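You operate a simulated robot arm through the tools that you are given. There is no shell and no other tool. Be economical: measure what you need, move in short steps, check, and stop when the job is done.

You run a simulated two-armed robot. Do the job below in one go: nothing can be reset, and whatever is moved stays where it is left.

Task
Hold the can lamp on the trolley deck steady with one hand and press the can lamp button to switch it on with the other.

Only the result counts: the job must be done as asked and must still hold three seconds after the hand-in. Knocking over, shifting, dropping, spilling or breaking anything else fails it.

Robot
Two 7-joint arms with two-finger grippers on one trunk, on a base that drives. Base frame: it is fixed to the floor where the robot stands at the start and does not move with it; the origin is under the middle of the robot, x ahead of it, y to its left, z up; the surface under the hand at the start is at about z = 0.56. Units: m, degrees, N and s.
The left shoulder is at the start at [0.024, 0.216, 1.006], the right one opposite. With the tool pointing down near the work surface each hand reaches from about 0.1 to 0.74 m from the robot's upright axis, wherever it stands, measured 20 degrees to its own side. Places, roughly: can lamp button [0.5, 0, 0.6]. Payload 2.2 kg a hand.
Tool frame (each hand has its own): the origin (TCP) lies between the finger pads and is the grasp point; the fingertips stand 0.019 m ahead of it; z points along the fingers, y is the line along which they close. Largest opening 0.116 m; the body of the gripper starts 0.07 m behind the TCP.
Orientation is that of the tool frame in the base frame, as a unit quaternion [w, x, y, z]. With the fingers straight down and closing along the base's y, the tool's x points along the base's -x, its y along +y and its z along -z.

Tools
- The arms move only by the tool apply_moves. It takes "left_steps", "right_steps" or both (then of equal length, played together; a hand with none holds still); each is a list of rows, each an object of numbers (a shift or turn left out is 0, a gripper value left out holds the last): "ax", "ay", "az": the turn, a rotation vector about the tool's x, y, z in degrees; "x", "y", "z": the shift along the tool's x, y, z in m; "gripper": the finger opening in m, from 0 to 0.116. In form: [{"ax": .., "ay": .., "az": .., "x": .., "y": .., "z": .., "gripper": ..}, ...]. A call has 1 to 20 rows; each row is the pose to reach, as a shift and turn from the pose commanded when the call began, along the tool's axes at that moment. Rows are played at 5 a second. More than 0.05 m and 8.6 degrees between two rows, or a gripper value outside its range, and nothing of the call is played. Where a pose cannot be reached the arm comes as near as it can. A force on the tool above 40 N (or 10 N above the force at the start of the call, whichever is more), or a blocked arm, ends the call early, and 0.2 s more pass. The fingers move at their own pace and stop on an object; they squeeze with about 22 N. The grip force told is the motor's: it shows also when the fingers shut on nothing. Time passes only in rows, and 0.2 s behind the last, so rows that repeat a pose let the fingers close. It gives the time, the measured TCP pose, the force on the tool (base axes), the opening and the grip force at its end, in the units of the frame above (readings bear some noise), with the torque about the TCP (base axes, N m) and any sound that the robot's microphone picked up, and new pictures: "pictures" is both (left out), scene, wrist or none (wrist: the cameras of the hands that moved).
- Cameras (640 x 400 px; columns grow to the right, rows downward): "scene" is now at [0.1297, -0.0018, 1.1701]; the picture's right is [-0.04, -1.00, 0.00], its down [-0.63, 0.03, -0.78] and it looks along [0.78, -0.03, -0.63] (base axes); focal length 293 px, centre (320, 200). "left" rides on the left gripper at [0.069, 0.015, -0.097] in its tool frame; the picture's right is [-0.21, 0.98, 0.00], its down [-0.76, -0.17, -0.63] and it looks along [-0.62, -0.14, 0.77] (tool axes); focal length 251 px, centre (320, 200). "right" rides on the right gripper at [0.069, -0.015, -0.096] in its tool frame; the picture's right is [0.21, 0.98, 0.00], its down [-0.76, 0.17, -0.63] and it looks along [-0.62, 0.14, 0.77] (tool axes); focal length 251 px, centre (320, 200).
- lift_body(by): slides the trunk up (or, below 0, down) by that many m; the arms and the scene camera ride with it, the base frame stays. It gives what a move gives, with no picture.
- roll_base(legs): drives the robot by 1 to 6 legs, each [ahead, left, turn to the left] in m, m and degrees, along the robot's own axes; the way and the turn of a leg run together, so that a leg with both is an arc; at most 1.5 m and 180 degrees a leg. The arms and the cameras ride along, it lands a little off, and it stops where it bumps. It gives what a move gives, and a new picture of the scene camera.
- aim_head(pan, tilt): turns the head with the scene camera to pan (to the left, within 80 degrees either way) and tilt (down, from -29 to 69), counted from straight ahead of the robot. It gives what a move gives, and a new picture of the scene camera.
- point_at(camera, pixels): for up to 12 pixels [column, row] of the newest picture of that camera ("zoom" is the newest enlarged one), the place [x, y, z] in the base frame of the surface seen there, good to about 0.002 m. No time passes.
- inspect(camera, box): a new picture of the part [left, top, right, bottom] of that camera's present view, enlarged. No time passes.
- finish_job(): hands the job in; it is judged then, once.

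Go step by step. Measure first, check grasps and placings, and put right what went wrong. The budget is 80 turns and 260 pictures, counting those below and the enlarged ones. Unless the task says otherwise, let go and move clear before handing in, and close with one line.

The tools are called after "Call:" by a JSON object that holds its "api" and its "payload". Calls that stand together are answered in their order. apply_moves: Moves the arms, as the interface text tells. Its arguments: {"type":"object","properties":{"left_steps":{"type":"array","items":{"type":"object","properties":{"ax":{"type":"number"},"ay":{"type":"number"},"az":{"type":"number"},"x":{"type":"number"},"y":{"type":"number"},"z":{"type":"number"},"gripper":{"type":"number"}}}},"right_steps":{"type":"array","items":{"type":"object","properties":{"ax":{"type":"number"},"ay":{"type":"number"},"az":{"type":"number"},"x":{"type":"number"},"y":{"type":"number"},"z":{"type":"number"},"gripper":{"type":"number"}}}},"pictures":{"type":"string","enum":["both","scene","wrist","none"]}},"required":[]} The other tools are called the same way: lift_body (by) slides the trunk up or down; roll_base (legs) drives the base; aim_head (pan, tilt) turns the head that bears the scene camera; point_at (camera, pixels) gives the place of the surface under pixels of a picture; inspect (camera, box) takes an enlarged picture of a part of a camera's view; finish_job () hands the job in.

At the start:

```text
t: 0.0
left_tcp_pos: [0.4193, 0.2187, 0.7749]
left_ee_rot: [-0.001, 0.0, 1.0, 0.0]
left_force: [-0.8, -0.1, 0.5]
left_wrist_torque: [0.01, -0.01, -0.03]
left_width: 0.1164
left_grasp_force: 0.2
right_tcp_pos: [0.5704, -0.2252, 0.8489]
right_ee_rot: [-0.001, 0.001, 1.0, 0.0]
right_force: [0.2, -0.9, 0.2]
right_wrist_torque: [-0.01, -0.04, 0.0]
right_width: 0.1158
right_grasp_force: 0.1
trunk travel left (down, up): [-0.15, 0.34]
robot x, y, heading: [0.0031, -0.0024, -0.3]
head pan, tilt: [-2.3, 38.9]
```

scene: 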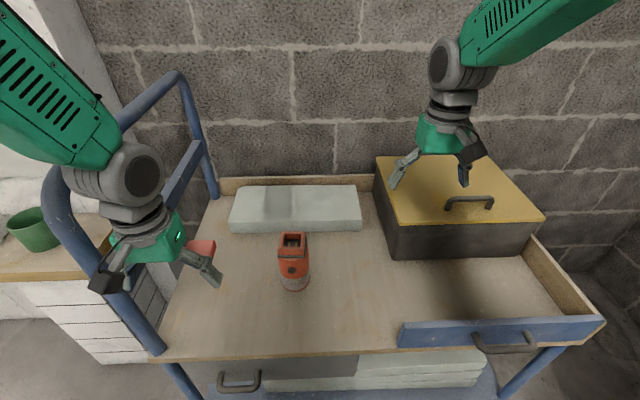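
right: 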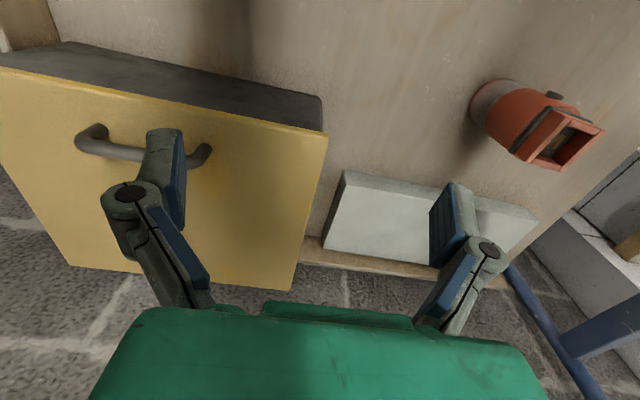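
left: 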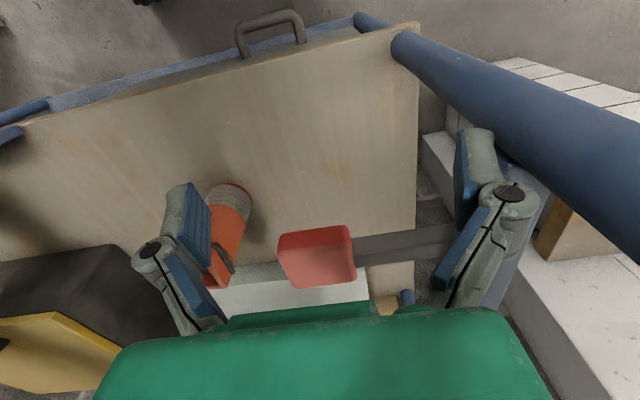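

The lamp is the orange object around scene pixel (293,262); I'll enlarge it to find the button and measure.

Call:
{"api": "inspect", "payload": {"camera": "scene", "box": [240, 210, 352, 300]}}

Call:
{"api": "inspect", "payload": {"camera": "right", "box": [440, 50, 640, 190]}}

Call:
{"api": "point_at", "payload": {"camera": "scene", "pixels": [[293, 253], [293, 270], [294, 286], [282, 262], [306, 262], [285, 238], [301, 238], [293, 242], [340, 280], [295, 205], [205, 255], [240, 290]]}}

```text
4.44 times, centred on (296, 255) of scene
```

zoom: 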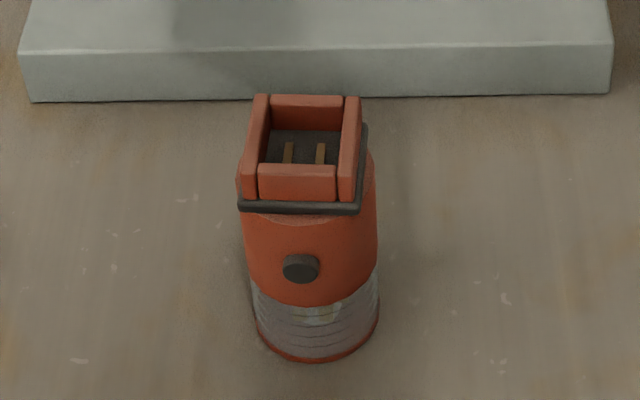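

```text
2.86 times, centred on (540, 120) of right
```

zoom: 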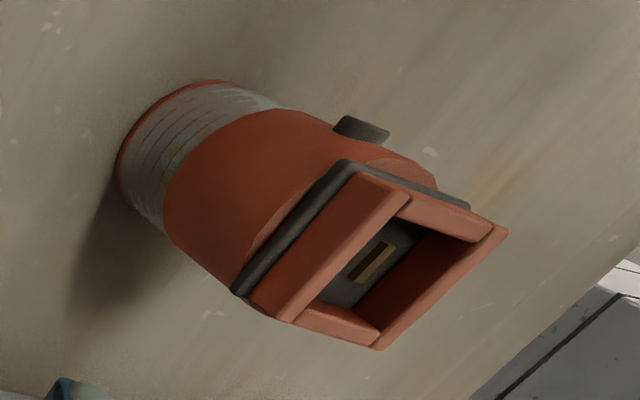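

```text
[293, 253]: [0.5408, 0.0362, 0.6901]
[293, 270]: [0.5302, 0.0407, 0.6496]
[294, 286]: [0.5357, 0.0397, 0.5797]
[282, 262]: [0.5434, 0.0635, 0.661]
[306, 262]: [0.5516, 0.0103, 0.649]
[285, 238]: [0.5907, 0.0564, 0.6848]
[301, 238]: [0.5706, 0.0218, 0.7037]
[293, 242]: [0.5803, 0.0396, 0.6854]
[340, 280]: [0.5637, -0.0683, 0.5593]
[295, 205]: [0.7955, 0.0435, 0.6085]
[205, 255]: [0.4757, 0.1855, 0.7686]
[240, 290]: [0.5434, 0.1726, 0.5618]
```

The button is on the lamp's front face near (0.53, 0.04, 0.65). I'll measure the can sides, and the red block at scene (203,247), which may be in the left hand's way.

Call:
{"api": "point_at", "payload": {"camera": "left", "pixels": [[285, 240], [345, 232], [318, 270], [285, 275], [350, 278], [400, 245], [235, 190], [248, 205], [238, 225], [230, 245], [222, 270]]}}

Call:
{"api": "point_at", "payload": {"camera": "right", "pixels": [[480, 95], [490, 130], [520, 155], [540, 165], [562, 95], [600, 130], [560, 150], [515, 110], [535, 115]]}}

Call:
{"api": "inspect", "payload": {"camera": "left", "box": [160, 160, 400, 310]}}

```text
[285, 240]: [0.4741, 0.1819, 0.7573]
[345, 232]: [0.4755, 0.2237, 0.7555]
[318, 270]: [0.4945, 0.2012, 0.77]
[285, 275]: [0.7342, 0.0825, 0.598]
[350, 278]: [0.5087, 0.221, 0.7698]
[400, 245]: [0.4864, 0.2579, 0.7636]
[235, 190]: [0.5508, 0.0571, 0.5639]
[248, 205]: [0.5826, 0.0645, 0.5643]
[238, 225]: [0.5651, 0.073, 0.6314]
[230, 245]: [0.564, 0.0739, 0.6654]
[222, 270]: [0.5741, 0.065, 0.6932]
```

```text
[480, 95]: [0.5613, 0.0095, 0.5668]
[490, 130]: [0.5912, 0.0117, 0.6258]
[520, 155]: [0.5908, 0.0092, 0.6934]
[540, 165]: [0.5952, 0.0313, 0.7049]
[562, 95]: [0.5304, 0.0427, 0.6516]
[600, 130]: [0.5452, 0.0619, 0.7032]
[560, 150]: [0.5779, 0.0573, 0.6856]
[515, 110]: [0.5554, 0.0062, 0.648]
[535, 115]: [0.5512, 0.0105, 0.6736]
```

```text
2.67 times, centred on (280, 235) of left
```

zoom: 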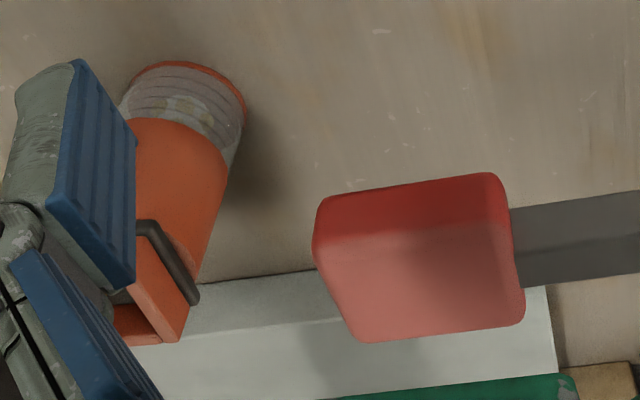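

A red block on a bar hangs at about (0.49, 0.20, 0.765), right beside the left hand. I'll measure it, the blue handle and the toolbox before choosing which hand does what.

Call:
{"api": "point_at", "payload": {"camera": "scene", "pixels": [[60, 200], [85, 255], [150, 340], [180, 80], [205, 170], [185, 160], [200, 245], [60, 100], [130, 170], [455, 180], [385, 190], [300, 355]]}}

Call:
{"api": "aim_head", "payload": {"pan": 15, "tilt": 45}}

```text
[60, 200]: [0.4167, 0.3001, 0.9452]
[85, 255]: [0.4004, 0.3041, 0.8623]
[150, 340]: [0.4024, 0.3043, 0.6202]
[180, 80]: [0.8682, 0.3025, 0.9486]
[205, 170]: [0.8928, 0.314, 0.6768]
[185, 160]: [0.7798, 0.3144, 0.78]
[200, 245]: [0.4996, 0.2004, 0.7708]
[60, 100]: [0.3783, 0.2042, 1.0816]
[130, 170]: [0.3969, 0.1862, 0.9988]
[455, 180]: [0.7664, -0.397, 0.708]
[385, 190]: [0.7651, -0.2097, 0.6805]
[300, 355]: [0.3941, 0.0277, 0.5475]
```

```text
t: 0.8
left_tcp_pos: [0.4169, 0.2191, 0.7764]
left_ee_rot: [0.001, 0.0, 1.0, 0.0]
left_force: [0.5, -0.3, -0.5]
left_wrist_torque: [0.01, -0.01, -0.03]
left_width: 0.1161
left_grasp_force: 0.1
right_tcp_pos: [0.5679, -0.2261, 0.8491]
right_ee_rot: [0.001, 0.0, 1.0, 0.0]
right_force: [0.8, -0.2, 0.3]
right_wrist_torque: [0.02, 0.01, 0.04]
right_width: 0.1159
right_grasp_force: 0.0
trunk travel left (down, up): [-0.15, 0.34]
robot x, y, heading: [-0.001, -0.0012, 0.1]
head pan, tilt: [15.0, 45.0]
```

scene: 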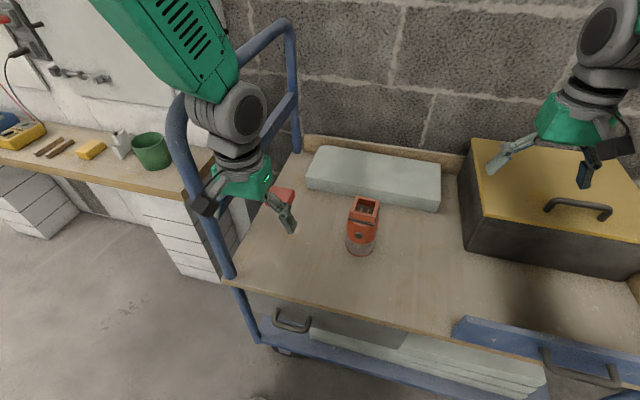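

The blue handle stands at y≈0.30 from x=0.4 onward, so the right hand will hold the lamp from above and the left will press from the open front side. I'll bring the right hand above the lamp first.

Call:
{"api": "apply_moves", "payload": {"right_steps": [{"y": 0.045, "gripper": 0.116}, {"y": 0.09}, {"y": 0.135}, {"y": 0.18}, {"y": 0.225}, {"y": 0.266, "x": 0.003}, {"y": 0.266, "x": 0.003}]}}

```text
t: 2.4
left_tcp_pos: [0.4178, 0.2194, 0.7766]
left_ee_rot: [0.001, -0.001, 1.0, -0.001]
left_force: [-0.4, -0.3, 0.6]
left_wrist_torque: [-0.02, 0.03, 0.01]
left_width: 0.1161
left_grasp_force: 0.0
right_tcp_pos: [0.5732, 0.0354, 0.855]
right_ee_rot: [0.0, 0.014, 1.0, 0.01]
right_force: [-0.4, 0.1, 0.0]
right_wrist_torque: [0.0, 0.01, 0.0]
right_width: 0.1158
right_grasp_force: 0.2
trunk travel left (down, up): [-0.15, 0.34]
robot x, y, heading: [-0.0009, -0.0005, 0.1]
head pan, tilt: [15.0, 45.0]
```

scene: 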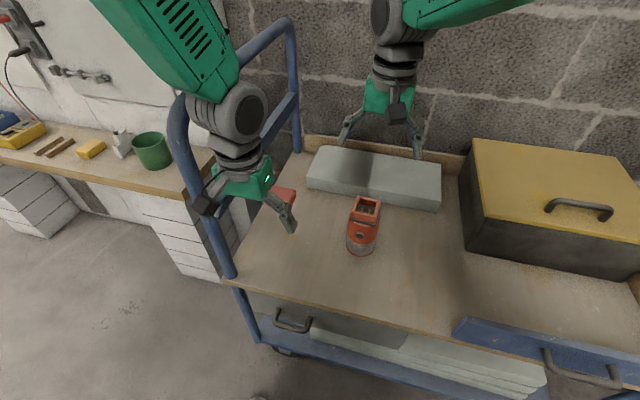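
right: 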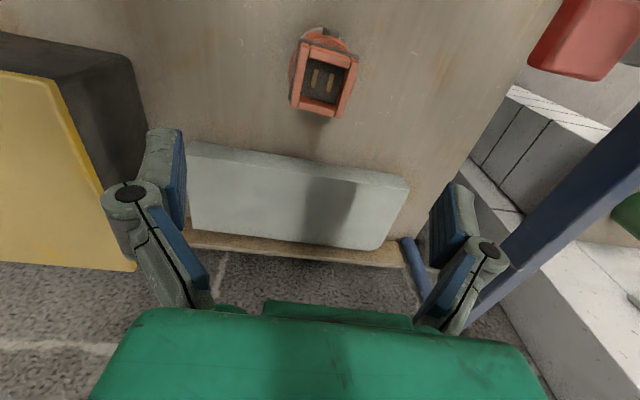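

The right hand is above the lamp, with the lamp at right-camera (325,75). I'll measure the lamp's top and sides from here for alignment.

Call:
{"api": "inspect", "payload": {"camera": "right", "box": [245, 10, 405, 130]}}

Call:
{"api": "point_at", "payload": {"camera": "right", "pixels": [[295, 105], [340, 115], [355, 63], [307, 50], [293, 75], [348, 95], [300, 60], [352, 75], [322, 108], [330, 36]]}}

Call:
{"api": "inspect", "payload": {"camera": "scene", "box": [312, 180, 412, 260]}}

Call:
{"api": "point_at", "payload": {"camera": "scene", "pixels": [[351, 225], [373, 228], [360, 236], [349, 240], [375, 240], [360, 225], [355, 200], [377, 205]]}}

```text
3.33 times, centred on (325, 70) of right
```

zoom: 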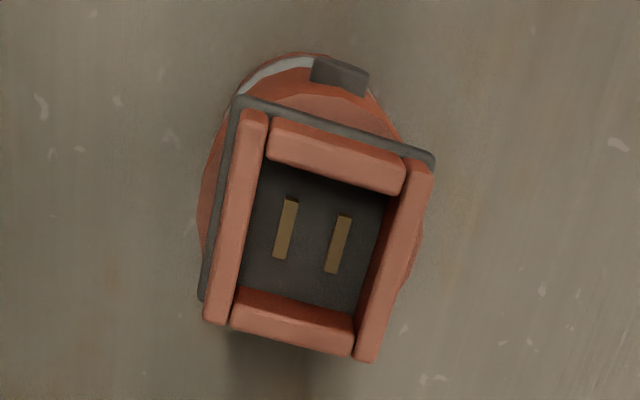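

```text
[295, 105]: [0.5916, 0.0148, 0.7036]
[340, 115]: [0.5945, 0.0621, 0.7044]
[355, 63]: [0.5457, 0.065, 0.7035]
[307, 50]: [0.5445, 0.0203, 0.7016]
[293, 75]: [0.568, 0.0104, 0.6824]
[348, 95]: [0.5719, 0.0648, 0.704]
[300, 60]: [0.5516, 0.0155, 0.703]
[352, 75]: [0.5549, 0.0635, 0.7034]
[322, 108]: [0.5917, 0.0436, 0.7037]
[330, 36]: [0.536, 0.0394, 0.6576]
```

```text
5.00 times, centred on (362, 220) of scene
```

zoom: 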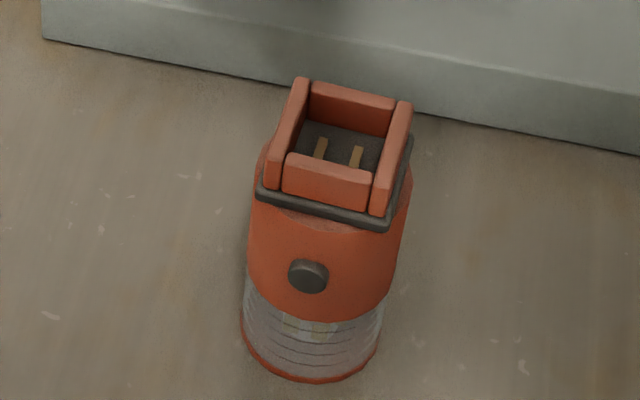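

```text
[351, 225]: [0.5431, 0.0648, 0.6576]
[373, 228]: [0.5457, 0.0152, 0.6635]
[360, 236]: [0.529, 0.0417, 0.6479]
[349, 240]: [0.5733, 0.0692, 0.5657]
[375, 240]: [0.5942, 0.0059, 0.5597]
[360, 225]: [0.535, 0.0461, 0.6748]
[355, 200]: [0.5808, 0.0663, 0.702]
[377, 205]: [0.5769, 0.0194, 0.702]
```

Lamp axis is about (0.568, 0.039), top at 0.704, body about 0.066 wide. I'll lower the right hand partway (fingertips still above the top) and check.

Call:
{"api": "apply_moves", "payload": {"right_steps": [{"z": 0.04}, {"z": 0.08}, {"z": 0.11}, {"z": 0.11}, {"z": 0.11}]}}

```text
t: 3.6
left_tcp_pos: [0.4166, 0.2182, 0.7758]
left_ee_rot: [0.001, 0.001, 1.0, -0.001]
left_force: [0.8, 0.1, 0.0]
left_wrist_torque: [-0.01, -0.01, 0.04]
left_width: 0.1162
left_grasp_force: 0.1
right_tcp_pos: [0.5666, 0.044, 0.7382]
right_ee_rot: [0.0, 0.0, 1.0, -0.001]
right_force: [0.0, -0.5, 0.6]
right_wrist_torque: [-0.02, -0.01, -0.02]
right_width: 0.1159
right_grasp_force: 0.0
trunk travel left (down, up): [-0.15, 0.34]
robot x, y, heading: [-0.0002, 0.0002, -0.1]
head pan, tilt: [15.0, 45.0]
```

scene: 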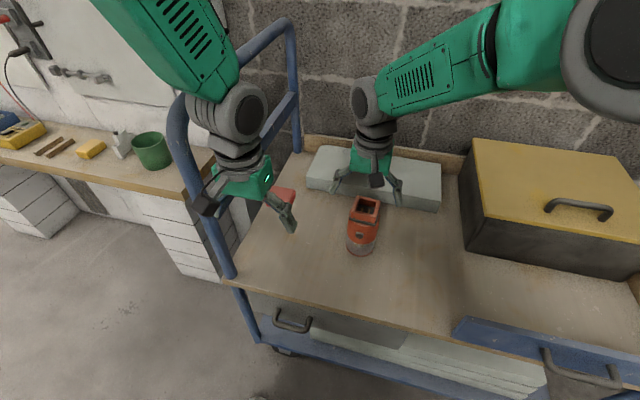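
right: 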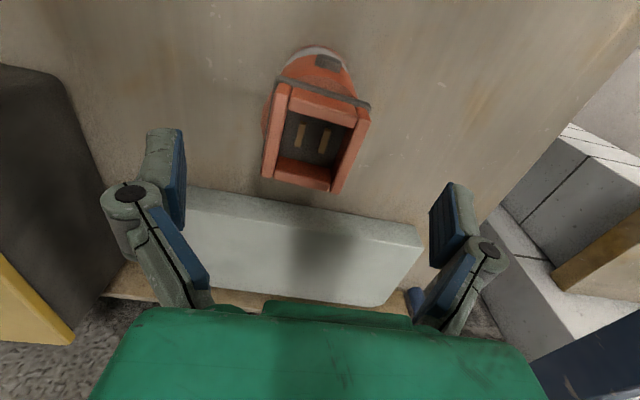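

The hand is aligned (4 mm too far in y). I'll lower to TCP z≈0.653 with that correction, still open.

Call:
{"api": "apply_moves", "payload": {"right_steps": [{"z": 0.03, "y": -0.004}, {"z": 0.06, "y": -0.004}, {"z": 0.085, "y": -0.004}, {"z": 0.085, "y": -0.004}, {"z": 0.085, "y": -0.004}]}}

```text
t: 4.8
left_tcp_pos: [0.4177, 0.2192, 0.775]
left_ee_rot: [0.0, -0.001, 1.0, 0.0]
left_force: [0.5, 0.6, 0.5]
left_wrist_torque: [-0.02, 0.0, 0.0]
left_width: 0.1161
left_grasp_force: 0.1
right_tcp_pos: [0.566, 0.0393, 0.657]
right_ee_rot: [0.001, 0.0, 1.0, -0.001]
right_force: [0.1, 0.1, -0.1]
right_wrist_torque: [-0.03, 0.01, 0.0]
right_width: 0.116
right_grasp_force: 0.1
trunk travel left (down, up): [-0.15, 0.34]
robot x, y, heading: [0.0009, -0.0038, 0.2]
head pan, tilt: [15.0, 45.0]
```

scene: 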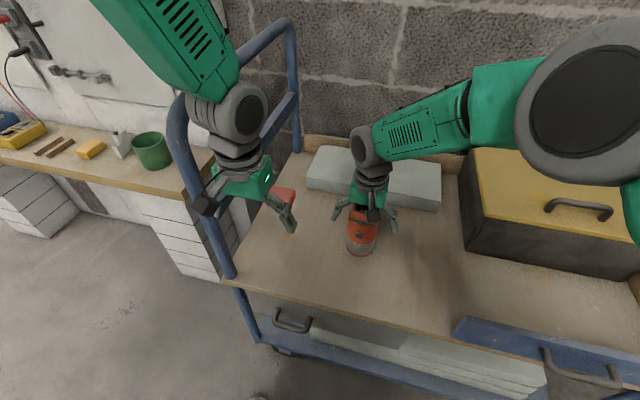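
right: 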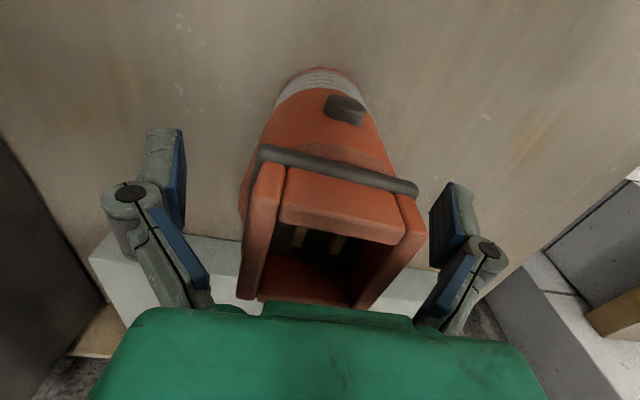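

The fingers straddle the lamp but it looks nearer the +y finger (bracket end at right-camera (415,188)). I'll measure before closing so the lamp isn't pushed.

Call:
{"api": "point_at", "payload": {"camera": "right", "pixels": [[413, 188], [264, 153], [246, 190], [383, 145], [180, 180], [436, 225], [345, 115], [244, 215], [410, 230], [258, 175], [350, 102]]}}

Call:
{"api": "inspect", "payload": {"camera": "right", "box": [160, 60, 480, 260]}}

Call:
{"api": "inspect", "payload": {"camera": "scene", "box": [312, 180, 412, 260]}}

```text
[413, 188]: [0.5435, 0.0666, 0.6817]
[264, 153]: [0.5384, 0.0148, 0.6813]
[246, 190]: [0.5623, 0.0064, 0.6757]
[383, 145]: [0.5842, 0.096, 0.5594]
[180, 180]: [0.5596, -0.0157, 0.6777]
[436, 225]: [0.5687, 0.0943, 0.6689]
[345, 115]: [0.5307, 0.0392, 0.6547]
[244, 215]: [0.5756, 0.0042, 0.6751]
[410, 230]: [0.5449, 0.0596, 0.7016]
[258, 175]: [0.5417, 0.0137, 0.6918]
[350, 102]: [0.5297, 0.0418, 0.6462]
```

```text
2.00 times, centred on (320, 160) of right
```

zoom: 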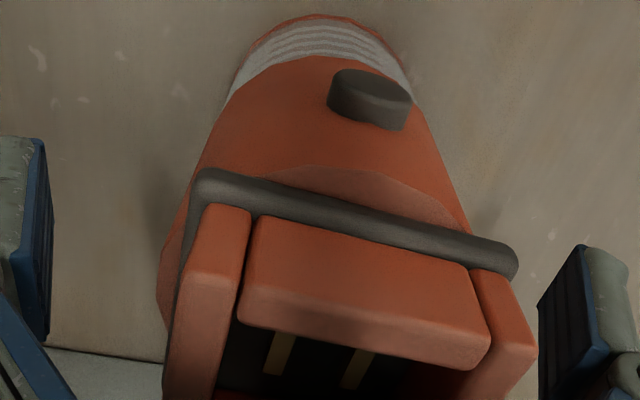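

```text
5.00 times, centred on (362, 220) of scene
```

zoom: 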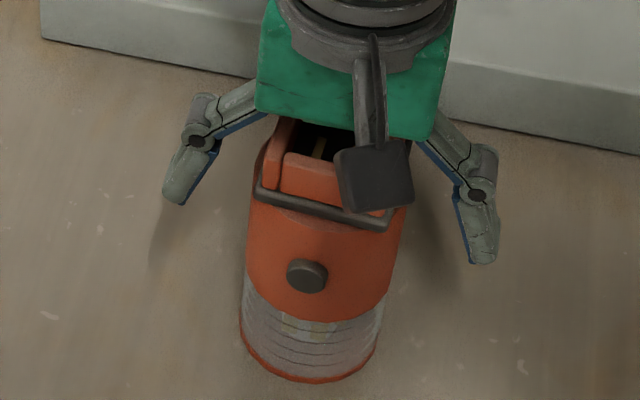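

The fingers are at y −0.016 and 0.094, centred on the lamp axis (~0.039). Closing to hold the lamp.

Call:
{"api": "apply_moves", "payload": {"right_steps": [{"gripper": 0.08}, {"gripper": 0.07}, {"gripper": 0.06}, {"gripper": 0.05}, {"gripper": 0.05}]}}

```text
t: 6.0
left_tcp_pos: [0.4178, 0.2195, 0.7762]
left_ee_rot: [0.0, 0.0, 1.0, 0.0]
left_force: [0.0, -0.3, -0.1]
left_wrist_torque: [0.0, 0.02, 0.02]
left_width: 0.1158
left_grasp_force: 0.1
right_tcp_pos: [0.5656, 0.0397, 0.6579]
right_ee_rot: [0.001, 0.0, 1.0, -0.001]
right_force: [0.1, 1.7, -0.3]
right_wrist_torque: [-0.04, -0.04, -0.01]
right_width: 0.0691
right_grasp_force: 22.1
trunk travel left (down, up): [-0.15, 0.34]
robot x, y, heading: [0.005, -0.0012, 0.4]
head pan, tilt: [15.0, 45.0]
```

scene: 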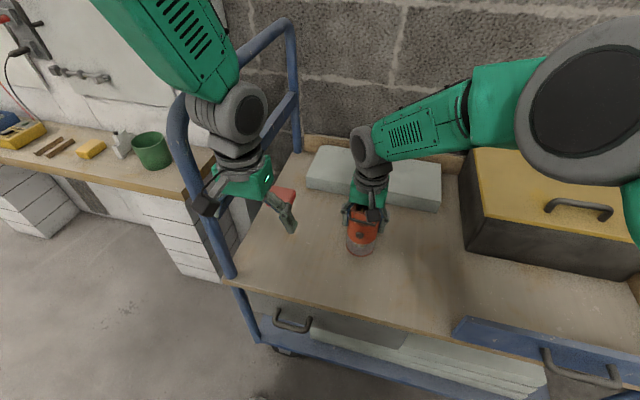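
right: 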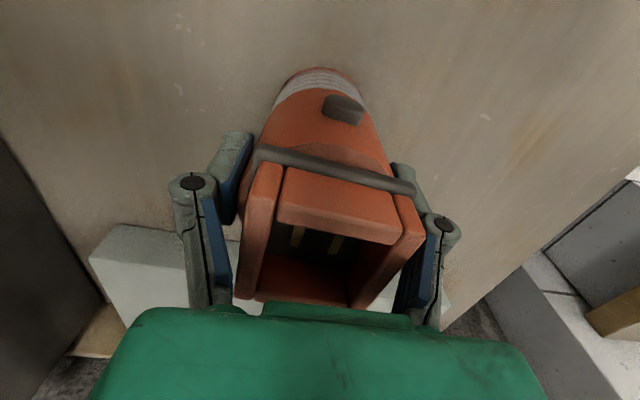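

The lamp is held (width 0.069, 22 N). Now I'll back the left hand away from the red block, shut its fingers and bring it in front of the lamp.

Call:
{"api": "apply_moves", "payload": {"left_steps": [{"x": 0.04, "gripper": 0.08}, {"x": 0.08, "gripper": 0.04}, {"x": 0.08, "y": -0.04, "gripper": 0.0}, {"x": 0.08, "y": -0.085}, {"x": 0.08, "y": -0.13}, {"x": 0.08, "y": -0.177}, {"x": 0.08, "y": -0.177}]}}

```text
t: 7.6
left_tcp_pos: [0.3494, 0.0391, 0.7941]
left_ee_rot: [-0.007, -0.031, 0.998, -0.048]
left_force: [-0.1, 0.3, 0.0]
left_wrist_torque: [0.02, 0.0, 0.0]
left_width: 0.0002
left_grasp_force: 22.5
right_tcp_pos: [0.5648, 0.0382, 0.6576]
right_ee_rot: [0.001, 0.0, 1.0, 0.0]
right_force: [0.6, -1.5, -0.2]
right_wrist_torque: [-0.22, -0.03, 0.02]
right_width: 0.0687
right_grasp_force: 22.0
trunk travel left (down, up): [-0.15, 0.34]
robot x, y, heading: [0.0013, 0.0028, -0.2]
head pan, tilt: [15.0, 45.0]
```

scene: 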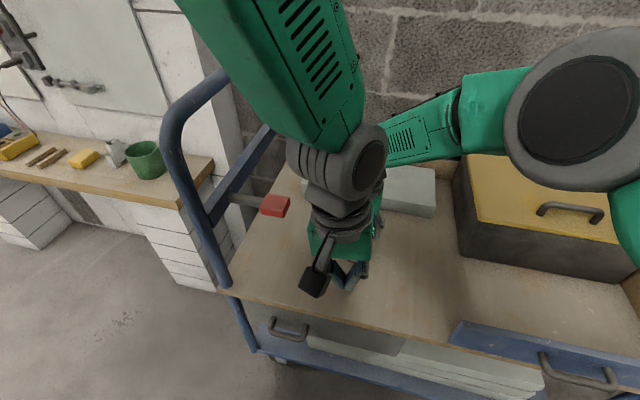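
left: 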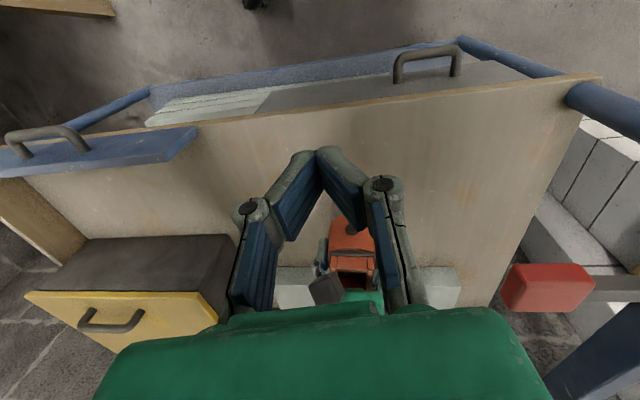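

The left hand is in front, fingers shut, still settling. I'll tilt it forward in steps (to ~45°) while lowering somewhat.

Call:
{"api": "apply_moves", "payload": {"left_steps": [{"ay": -7.5, "x": -0.01}, {"ay": -15, "x": -0.02, "z": 0.01}, {"ay": -22.5, "x": -0.03, "z": 0.02}, {"ay": -30, "x": -0.04, "z": 0.03}, {"ay": -37.5, "x": -0.05, "z": 0.04}, {"ay": -45, "x": -0.06, "z": 0.05}, {"ay": -45, "x": -0.06, "z": 0.05}, {"ay": -45, "x": -0.06, "z": 0.05}]}}

```text
t: 9.4
left_tcp_pos: [0.4008, 0.0419, 0.7277]
left_ee_rot: [0.383, -0.007, 0.924, -0.001]
left_force: [-0.3, 0.0, -0.8]
left_wrist_torque: [0.02, 0.01, 0.01]
left_width: 0.0
left_grasp_force: 21.9
left hand out of reach, approached as far as the arm can: row 2, 3
right_tcp_pos: [0.565, 0.0378, 0.6568]
right_ee_rot: [0.0, 0.0, 1.0, 0.0]
right_force: [0.6, -0.2, -0.1]
right_wrist_torque: [-0.13, -0.05, 0.01]
right_width: 0.069
right_grasp_force: 21.8
trunk travel left (down, up): [-0.15, 0.34]
robot x, y, heading: [0.001, 0.0034, -0.2]
head pan, tilt: [15.0, 45.0]
```

scene: 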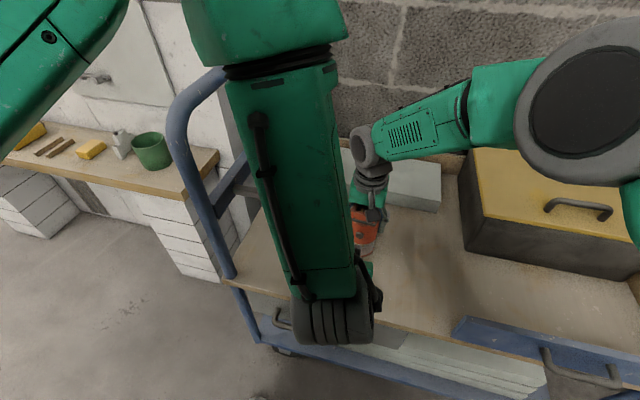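
left: 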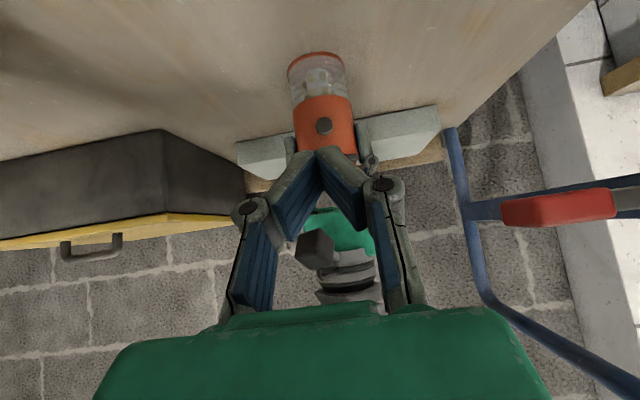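

The button is clearly visible at left-camera (324,125). I'll measure it, and tilt on to 60° while approaching a standoff ~4 cm in front.

Call:
{"api": "point_at", "payload": {"camera": "left", "pixels": [[324, 125], [320, 121], [328, 129], [312, 140], [326, 152]]}}

Call:
{"api": "apply_moves", "payload": {"left_steps": [{"ay": -5, "z": 0.03}, {"ay": -10, "z": 0.06}, {"ay": -15, "z": 0.09, "x": 0.0025, "y": -0.001}, {"ay": -15, "z": 0.09, "x": 0.0025, "y": -0.001}, {"ay": -15, "z": 0.09, "x": 0.0025, "y": -0.001}]}}

```text
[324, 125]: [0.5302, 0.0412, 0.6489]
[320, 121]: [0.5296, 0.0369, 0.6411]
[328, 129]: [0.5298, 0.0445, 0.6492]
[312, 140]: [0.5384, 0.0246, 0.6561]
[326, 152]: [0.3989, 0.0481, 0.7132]
```

```text
t: 10.6
left_tcp_pos: [0.4608, 0.0411, 0.6586]
left_ee_rot: [0.501, 0.001, 0.866, -0.001]
left_force: [0.4, 0.2, -0.4]
left_wrist_torque: [0.0, -0.01, 0.0]
left_width: 0.0
left_grasp_force: 22.3
right_tcp_pos: [0.5662, 0.0389, 0.6562]
right_ee_rot: [0.0, 0.0, 1.0, 0.0]
right_force: [-0.4, 0.3, 0.1]
right_wrist_torque: [0.01, 0.01, 0.03]
right_width: 0.069
right_grasp_force: 22.0
trunk travel left (down, up): [-0.15, 0.34]
robot x, y, heading: [-0.0039, 0.0018, 0.2]
head pan, tilt: [15.0, 45.0]
```

scene: 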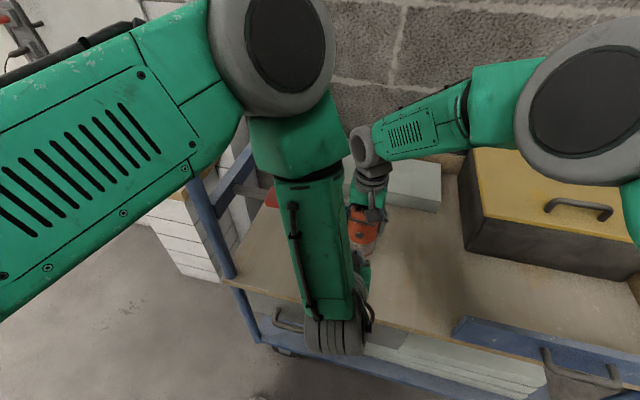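
left: 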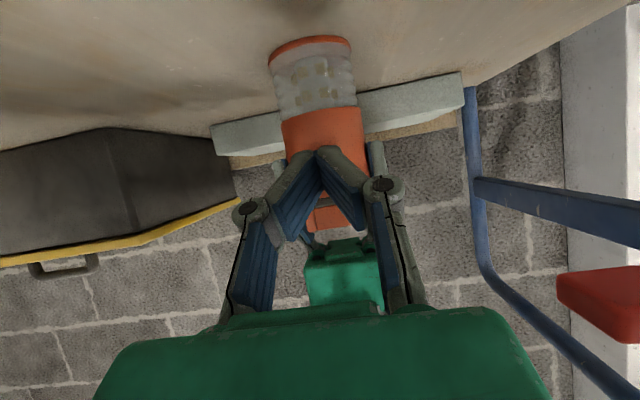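

Tool is at 60°, tip at about (0.477, 0.041, 0.649) with the upper tip corner leading. I'll lower 7 mm and advance to ~7 mm short of the button.

Call:
{"api": "apply_moves", "payload": {"left_steps": [{"z": 0.013, "x": -0.0}, {"z": 0.026, "x": -0.007}, {"z": 0.038, "x": -0.014}, {"z": 0.038, "x": -0.014}, {"z": 0.038, "x": -0.014}]}}

Call:
{"api": "inspect", "payload": {"camera": "right", "box": [220, 0, 460, 150]}}

```text
t: 11.8
left_tcp_pos: [0.5022, 0.0423, 0.6529]
left_ee_rot: [0.5, 0.0, 0.866, 0.0]
left_force: [-1.8, 0.1, -0.6]
left_wrist_torque: [0.04, 0.01, 0.0]
left_width: 0.0001
left_grasp_force: 21.8
right_tcp_pos: [0.5652, 0.0383, 0.6571]
right_ee_rot: [0.001, 0.0, 1.0, 0.001]
right_force: [-0.4, 0.2, 0.1]
right_wrist_torque: [-0.1, 0.01, -0.03]
right_width: 0.0689
right_grasp_force: 22.0
trunk travel left (down, up): [-0.15, 0.34]
robot x, y, heading: [-0.0045, 0.0009, -0.0]
head pan, tilt: [15.0, 45.0]
```

scene: 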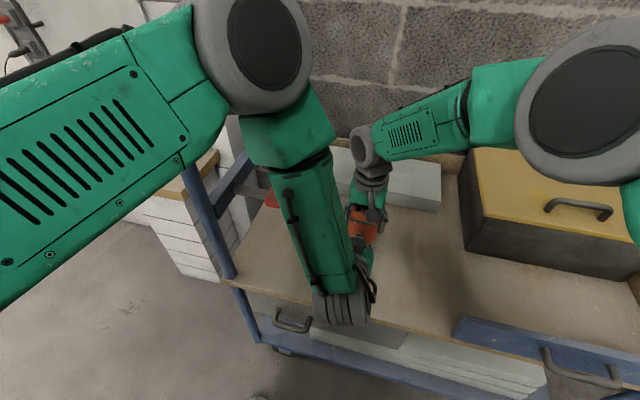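
left: 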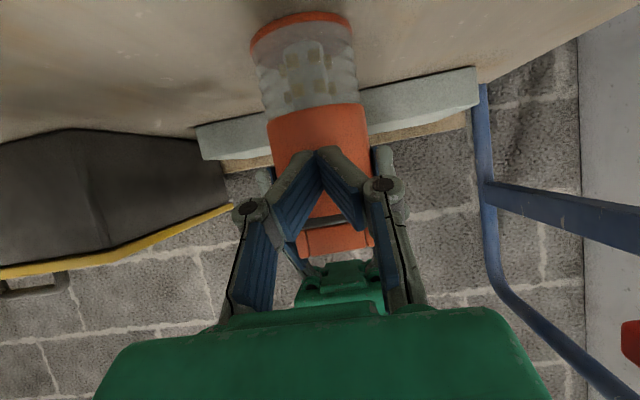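

```text
2.67 times, centred on (340, 75) of right
```

zoom: 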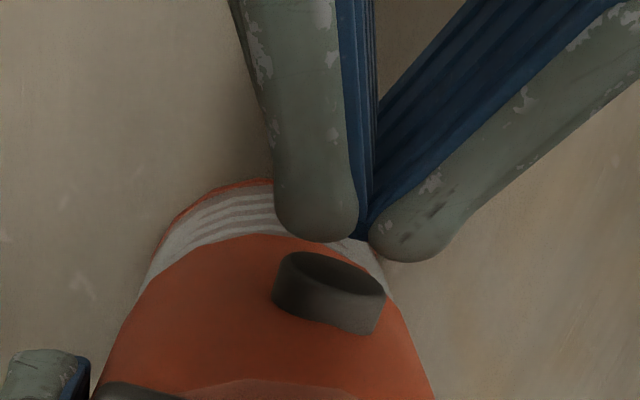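

The fingertips are a few mm short of the button and slightly to its +y side. I'll shift 2 mm to −y and push forward in small steps, watching force and sound.

Call:
{"api": "apply_moves", "payload": {"left_steps": [{"y": -0.002, "z": 0.0017, "x": -0.001}, {"y": -0.002, "z": 0.0035, "x": -0.002}, {"y": -0.002, "z": 0.0052, "x": -0.003}, {"y": -0.002, "z": 0.0069, "x": -0.004}, {"y": -0.002, "z": 0.0078, "x": -0.0045}], "pictures": "wrist"}}

Call:
{"api": "inspect", "payload": {"camera": "right", "box": [220, 0, 460, 150]}}

```text
t: 13.0
left_tcp_pos: [0.5089, 0.0383, 0.6556]
left_ee_rot: [0.501, 0.0, 0.866, 0.0]
left_force: [0.0, 0.3, 0.9]
left_wrist_torque: [0.03, 0.01, 0.04]
left_width: 0.0
left_grasp_force: 22.2
right_tcp_pos: [0.5653, 0.0391, 0.6572]
right_ee_rot: [0.001, 0.0, 1.0, 0.001]
right_force: [-0.7, -0.9, -0.3]
right_wrist_torque: [-0.11, 0.02, 0.0]
right_width: 0.0688
right_grasp_force: 22.0
trunk travel left (down, up): [-0.15, 0.34]
robot x, y, heading: [0.0018, -0.0011, -0.2]
head pan, tilt: [15.0, 45.0]
```

left: 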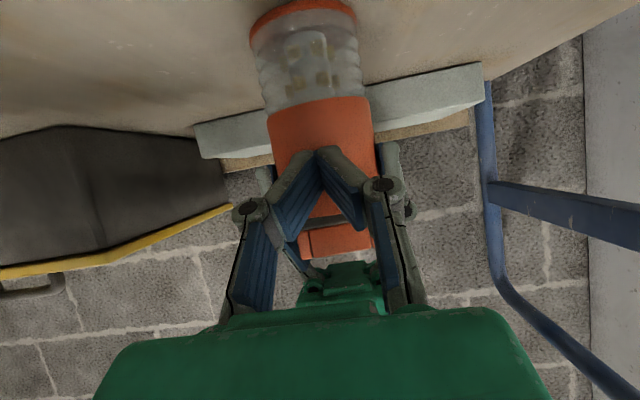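

```text
2.67 times, centred on (340, 75) of right
```

zoom: 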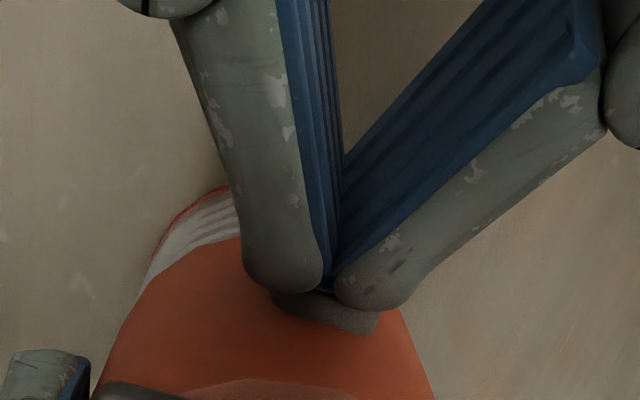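

No force yet; fingertips are now lined up on the button's face. I'll continue forward ~9 mm, 3 mm lower.

Call:
{"api": "apply_moves", "payload": {"left_steps": [{"z": 0.0024, "x": 0.002}, {"z": 0.0041, "x": 0.001}, {"z": 0.0058, "x": 0.0}, {"z": 0.0076, "x": -0.001}, {"z": 0.0093, "x": -0.002}, {"z": 0.0093, "x": -0.002}], "pictures": "wrist"}}

Call:
{"api": "inspect", "payload": {"camera": "right", "box": [220, 0, 460, 150]}}

```text
t: 14.4
left_tcp_pos: [0.5154, 0.0386, 0.6509]
left_ee_rot: [0.499, 0.001, 0.866, -0.001]
left_force: [-21.4, 2.0, 4.2]
left_wrist_torque: [-0.03, -0.07, 0.07]
left_width: 0.0056
left_grasp_force: 21.5
right_tcp_pos: [0.5667, 0.0381, 0.6571]
right_ee_rot: [0.003, 0.001, 1.0, 0.0]
right_force: [20.4, -1.4, -0.9]
right_wrist_torque: [-0.01, -0.11, 0.02]
right_width: 0.0687
right_grasp_force: 21.7
trunk travel left (down, up): [-0.15, 0.34]
robot x, y, heading: [-0.0013, 0.0032, 0.2]
head pan, tilt: [15.0, 45.0]
heard: click
```

left: 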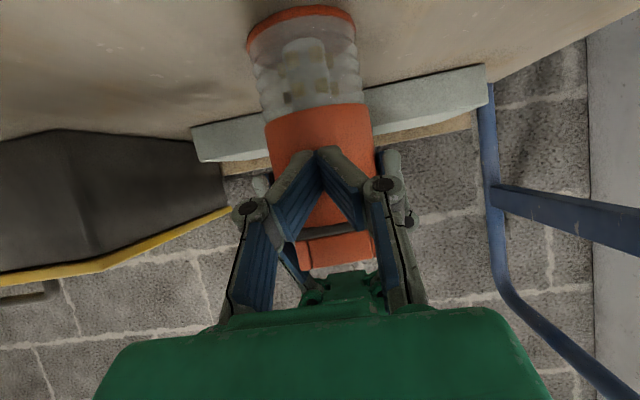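

```text
2.67 times, centred on (340, 75) of right
```

zoom: 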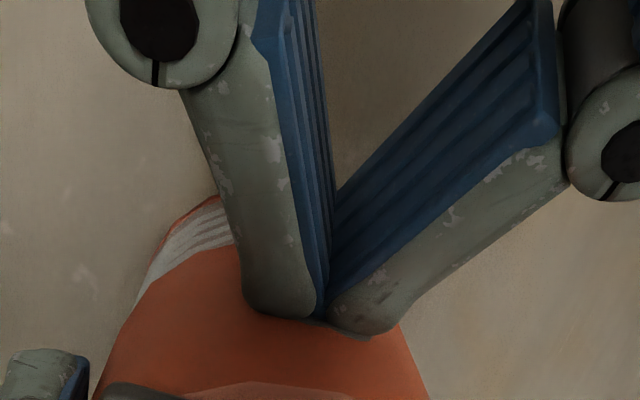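

A click was heard with ~21 N on the button. I'll pull the left hand straight back and see whether the lamp is lit.

Call:
{"api": "apply_moves", "payload": {"left_steps": [{"z": -0.0087, "x": 0.005}, {"z": -0.026, "x": 0.015}, {"z": -0.052, "x": 0.03}, {"z": -0.052, "x": 0.03}]}}

Call:
{"api": "inspect", "payload": {"camera": "left", "box": [220, 10, 420, 150]}}

```text
t: 15.4
left_tcp_pos: [0.4575, 0.0396, 0.651]
left_ee_rot: [0.502, -0.001, 0.865, 0.0]
left_force: [0.2, 0.2, 0.6]
left_wrist_torque: [0.0, 0.0, 0.02]
left_width: 0.0002
left_grasp_force: 21.8
right_tcp_pos: [0.5641, 0.0395, 0.6572]
right_ee_rot: [0.001, 0.0, 1.0, -0.001]
right_force: [-1.9, 2.0, 10.6]
right_wrist_torque: [0.3, 0.6, -0.05]
right_width: 0.069
right_grasp_force: 21.4
trunk travel left (down, up): [-0.15, 0.34]
robot x, y, heading: [0.0006, -0.0004, 0.2]
head pan, tilt: [15.0, 45.0]
```

scene: 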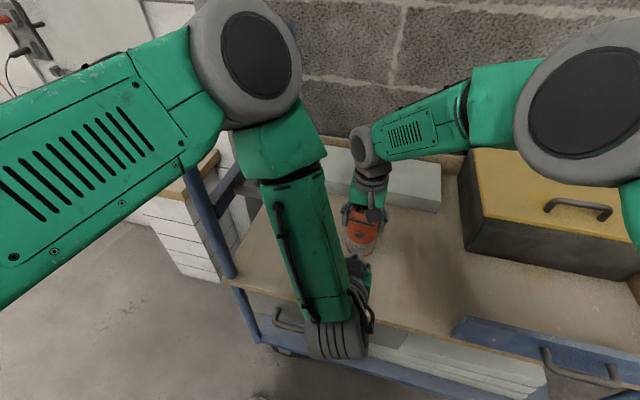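
left: 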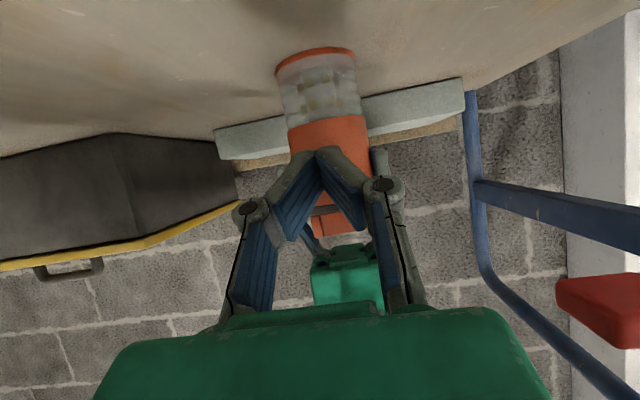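

```text
2.86 times, centred on (320, 80) of left
```

zoom: 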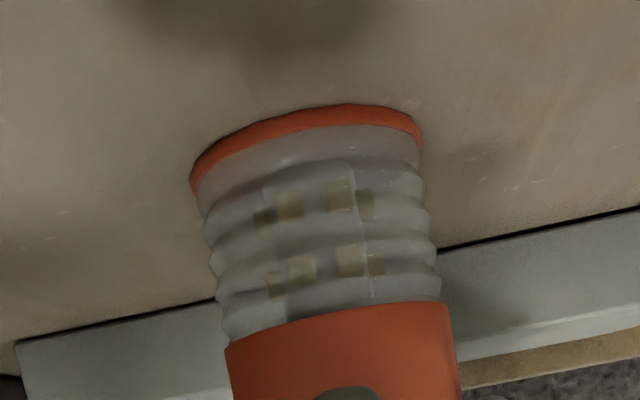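

The click was heard but the lamp's LEDs (left-camera (320,90)) don't look obviously bright. I'll enlarge the other views of the lamp to compare.

Call:
{"api": "inspect", "payload": {"camera": "scene", "box": [330, 195, 410, 260]}}

Call:
{"api": "inspect", "payload": {"camera": "right", "box": [220, 0, 460, 150]}}

Call:
{"api": "apply_moves", "payload": {"left_steps": [{"z": -0.03}, {"z": -0.06}, {"z": -0.06, "ay": 5}, {"z": -0.06, "ay": 10}, {"z": -0.06, "ay": 10}, {"z": -0.06, "ay": 10}], "pictures": "wrist"}}

Call:
{"api": "inspect", "payload": {"camera": "left", "box": [240, 20, 400, 140]}}

```text
6.15 times, centred on (370, 228) of scene
```

zoom: 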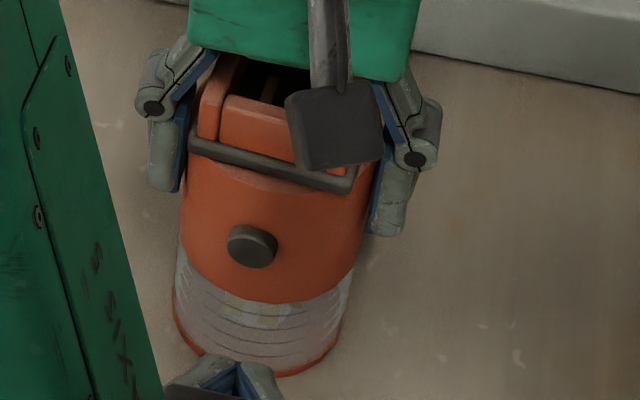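

```text
2.67 times, centred on (340, 75) of right
```

zoom: 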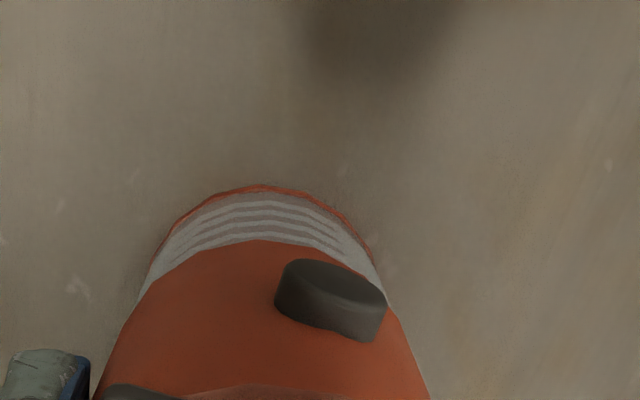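

```text
t: 16.8
left_tcp_pos: [0.4049, 0.0389, 0.6812]
left_ee_rot: [0.423, 0.0, 0.906, -0.001]
left_force: [-0.8, -0.6, 0.4]
left_wrist_torque: [-0.03, -0.03, 0.0]
left_width: 0.0001
left_grasp_force: 22.1
right_tcp_pos: [0.5648, 0.039, 0.6572]
right_ee_rot: [0.001, 0.0, 1.0, -0.001]
right_force: [-2.4, 1.8, 5.9]
right_wrist_torque: [0.17, 0.22, 0.06]
right_width: 0.0689
right_grasp_force: 21.8
trunk travel left (down, up): [-0.15, 0.34]
robot x, y, heading: [-0.0021, -0.0021, 0.1]
head pan, tilt: [15.0, 45.0]
```

left: 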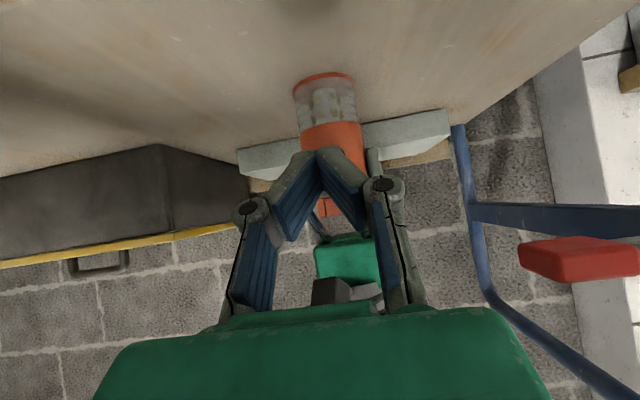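

```text
3.33 times, centred on (320, 80) of left
```

zoom: 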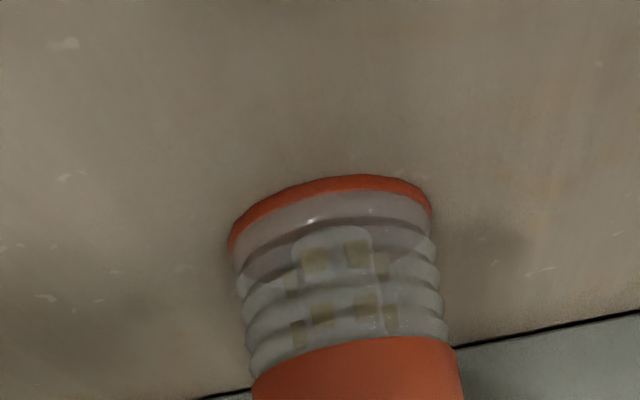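

The lens at left-camera (325,95) looks dull, so the state is uncertain. I'll move the left arm back and take a clear scene view before deciding on another press.

Call:
{"api": "apply_moves", "payload": {"left_steps": [{"y": 0.03}, {"y": 0.06}, {"y": 0.09}, {"y": 0.12}, {"y": 0.12}], "pictures": "scene"}}

Call:
{"api": "inspect", "payload": {"camera": "scene", "box": [320, 195, 410, 265]}}

Call:
{"api": "inspect", "payload": {"camera": "left", "box": [100, 20, 400, 200]}}

```text
t: 18.0
left_tcp_pos: [0.4044, 0.1614, 0.6824]
left_ee_rot: [0.423, 0.001, 0.906, 0.0]
left_force: [-0.4, -0.3, 0.2]
left_wrist_torque: [-0.03, -0.01, -0.01]
left_width: 0.0001
left_grasp_force: 22.2
right_tcp_pos: [0.5664, 0.039, 0.6561]
right_ee_rot: [0.001, 0.0, 1.0, 0.0]
right_force: [-0.4, 1.6, 2.8]
right_wrist_torque: [-0.07, -0.02, -0.01]
right_width: 0.0687
right_grasp_force: 21.2
trunk travel left (down, up): [-0.15, 0.34]
robot x, y, heading: [-0.0035, -0.0006, -0.1]
head pan, tilt: [15.0, 45.0]
```

scene: 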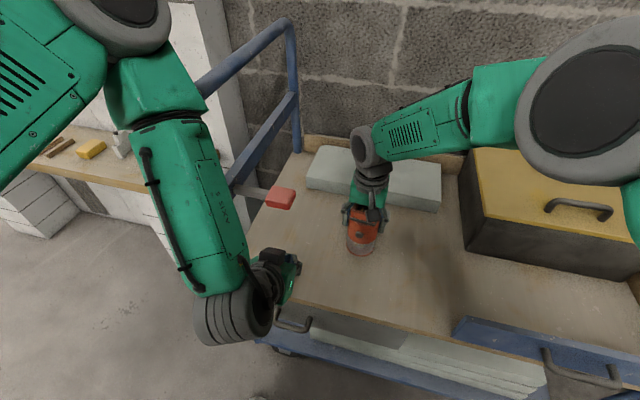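

```text
5.71 times, centred on (365, 230) of scene
```

zoom: 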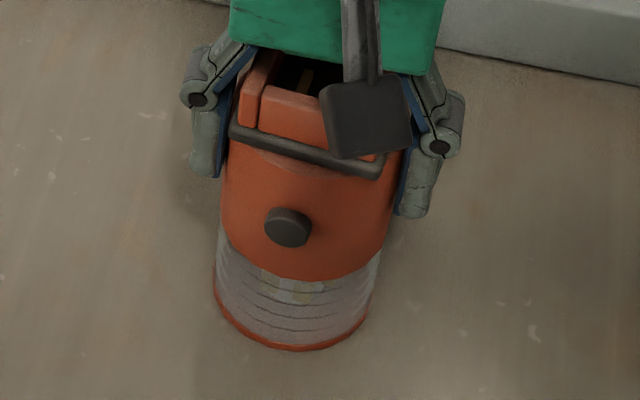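

```text
2.13 times, centred on (250, 110) of left
```

zoom: 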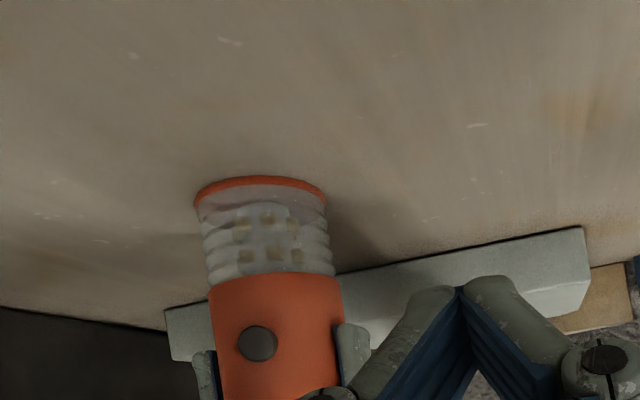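

There is no visible glow in any view either before or after. The evidence for the press is the click, about 7 mm of travel (full protrusion) and the force rise. A second press could toggle it off, so I'll leave it. I'll release the lamp and raise the right hand.

Call:
{"api": "apply_moves", "payload": {"right_steps": [{"gripper": 0.08}, {"gripper": 0.1}, {"gripper": 0.116}, {"gripper": 0.116}, {"z": -0.04}, {"z": -0.08}, {"z": -0.12}, {"z": -0.16}, {"z": -0.19}, {"z": -0.19}]}}

Call:
{"api": "inspect", "payload": {"camera": "scene", "box": [312, 180, 412, 260]}}

Call:
{"api": "point_at", "payload": {"camera": "scene", "pixels": [[351, 225], [373, 228], [360, 236], [355, 200], [377, 205]]}}

```text
t: 20.2
left_tcp_pos: [0.4048, 0.1606, 0.6826]
left_ee_rot: [0.424, -0.002, 0.906, 0.0]
left_force: [-1.0, -0.1, 0.4]
left_wrist_torque: [-0.01, 0.01, -0.02]
left_width: 0.0
left_grasp_force: 22.4
right_tcp_pos: [0.5702, 0.0251, 0.8394]
right_ee_rot: [-0.008, 0.015, 1.0, 0.006]
right_force: [0.0, -1.0, 1.1]
right_wrist_torque: [0.04, 0.0, -0.03]
right_width: 0.116
right_grasp_force: 0.1
trunk travel left (down, up): [-0.15, 0.34]
robot x, y, heading: [0.0007, -0.0013, 0.2]
head pan, tilt: [15.0, 45.0]
```

scene: 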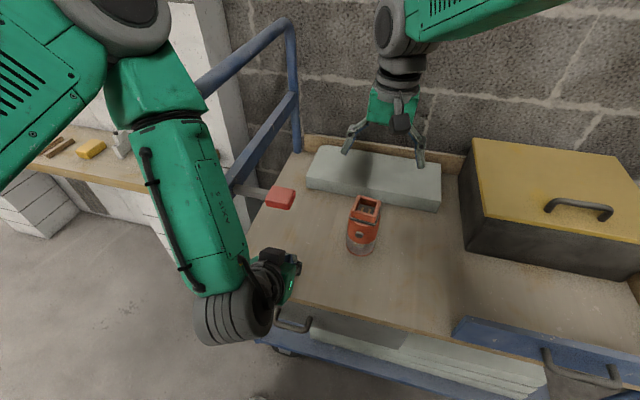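
right: 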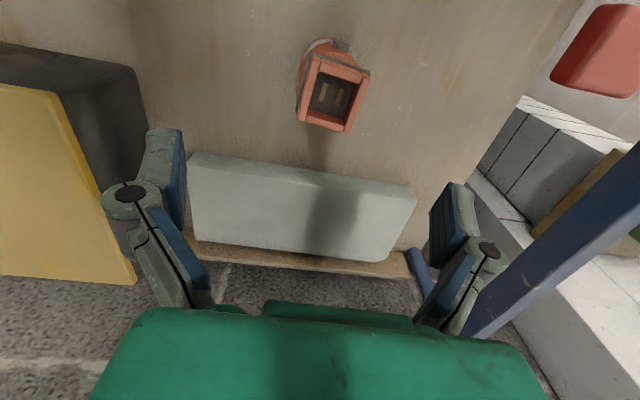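

```text
5.00 times, centred on (362, 220) of scene
```

zoom: 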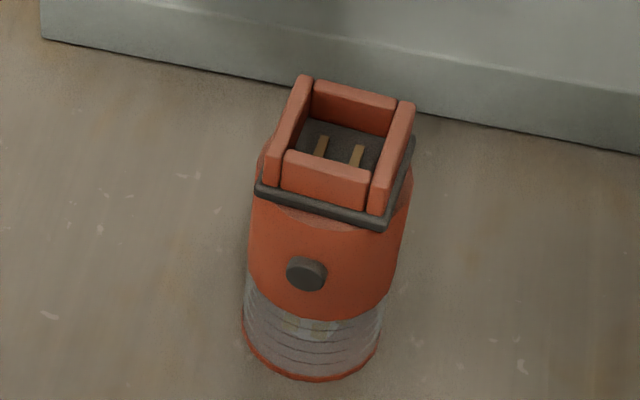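

```text
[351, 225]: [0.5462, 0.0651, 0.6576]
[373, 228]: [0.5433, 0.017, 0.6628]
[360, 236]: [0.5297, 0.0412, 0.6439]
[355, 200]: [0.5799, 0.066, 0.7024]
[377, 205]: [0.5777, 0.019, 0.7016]
```

The lamp stands in the same place as before (button at (0.530, 0.041)), and both hands are clear. Nothing else was touched, so I'm handing in.

Call:
{"api": "finish_job", "payload": {}}

```text
The job is handed in.
```

I held the lamp steady with the right hand and pressed its button once with the left. I heard a click, the button went in about 7 mm, and the lamp didn't shift, but no picture shows it glowing, so I can't confirm that it's on. I didn't press again in case that switched it off.
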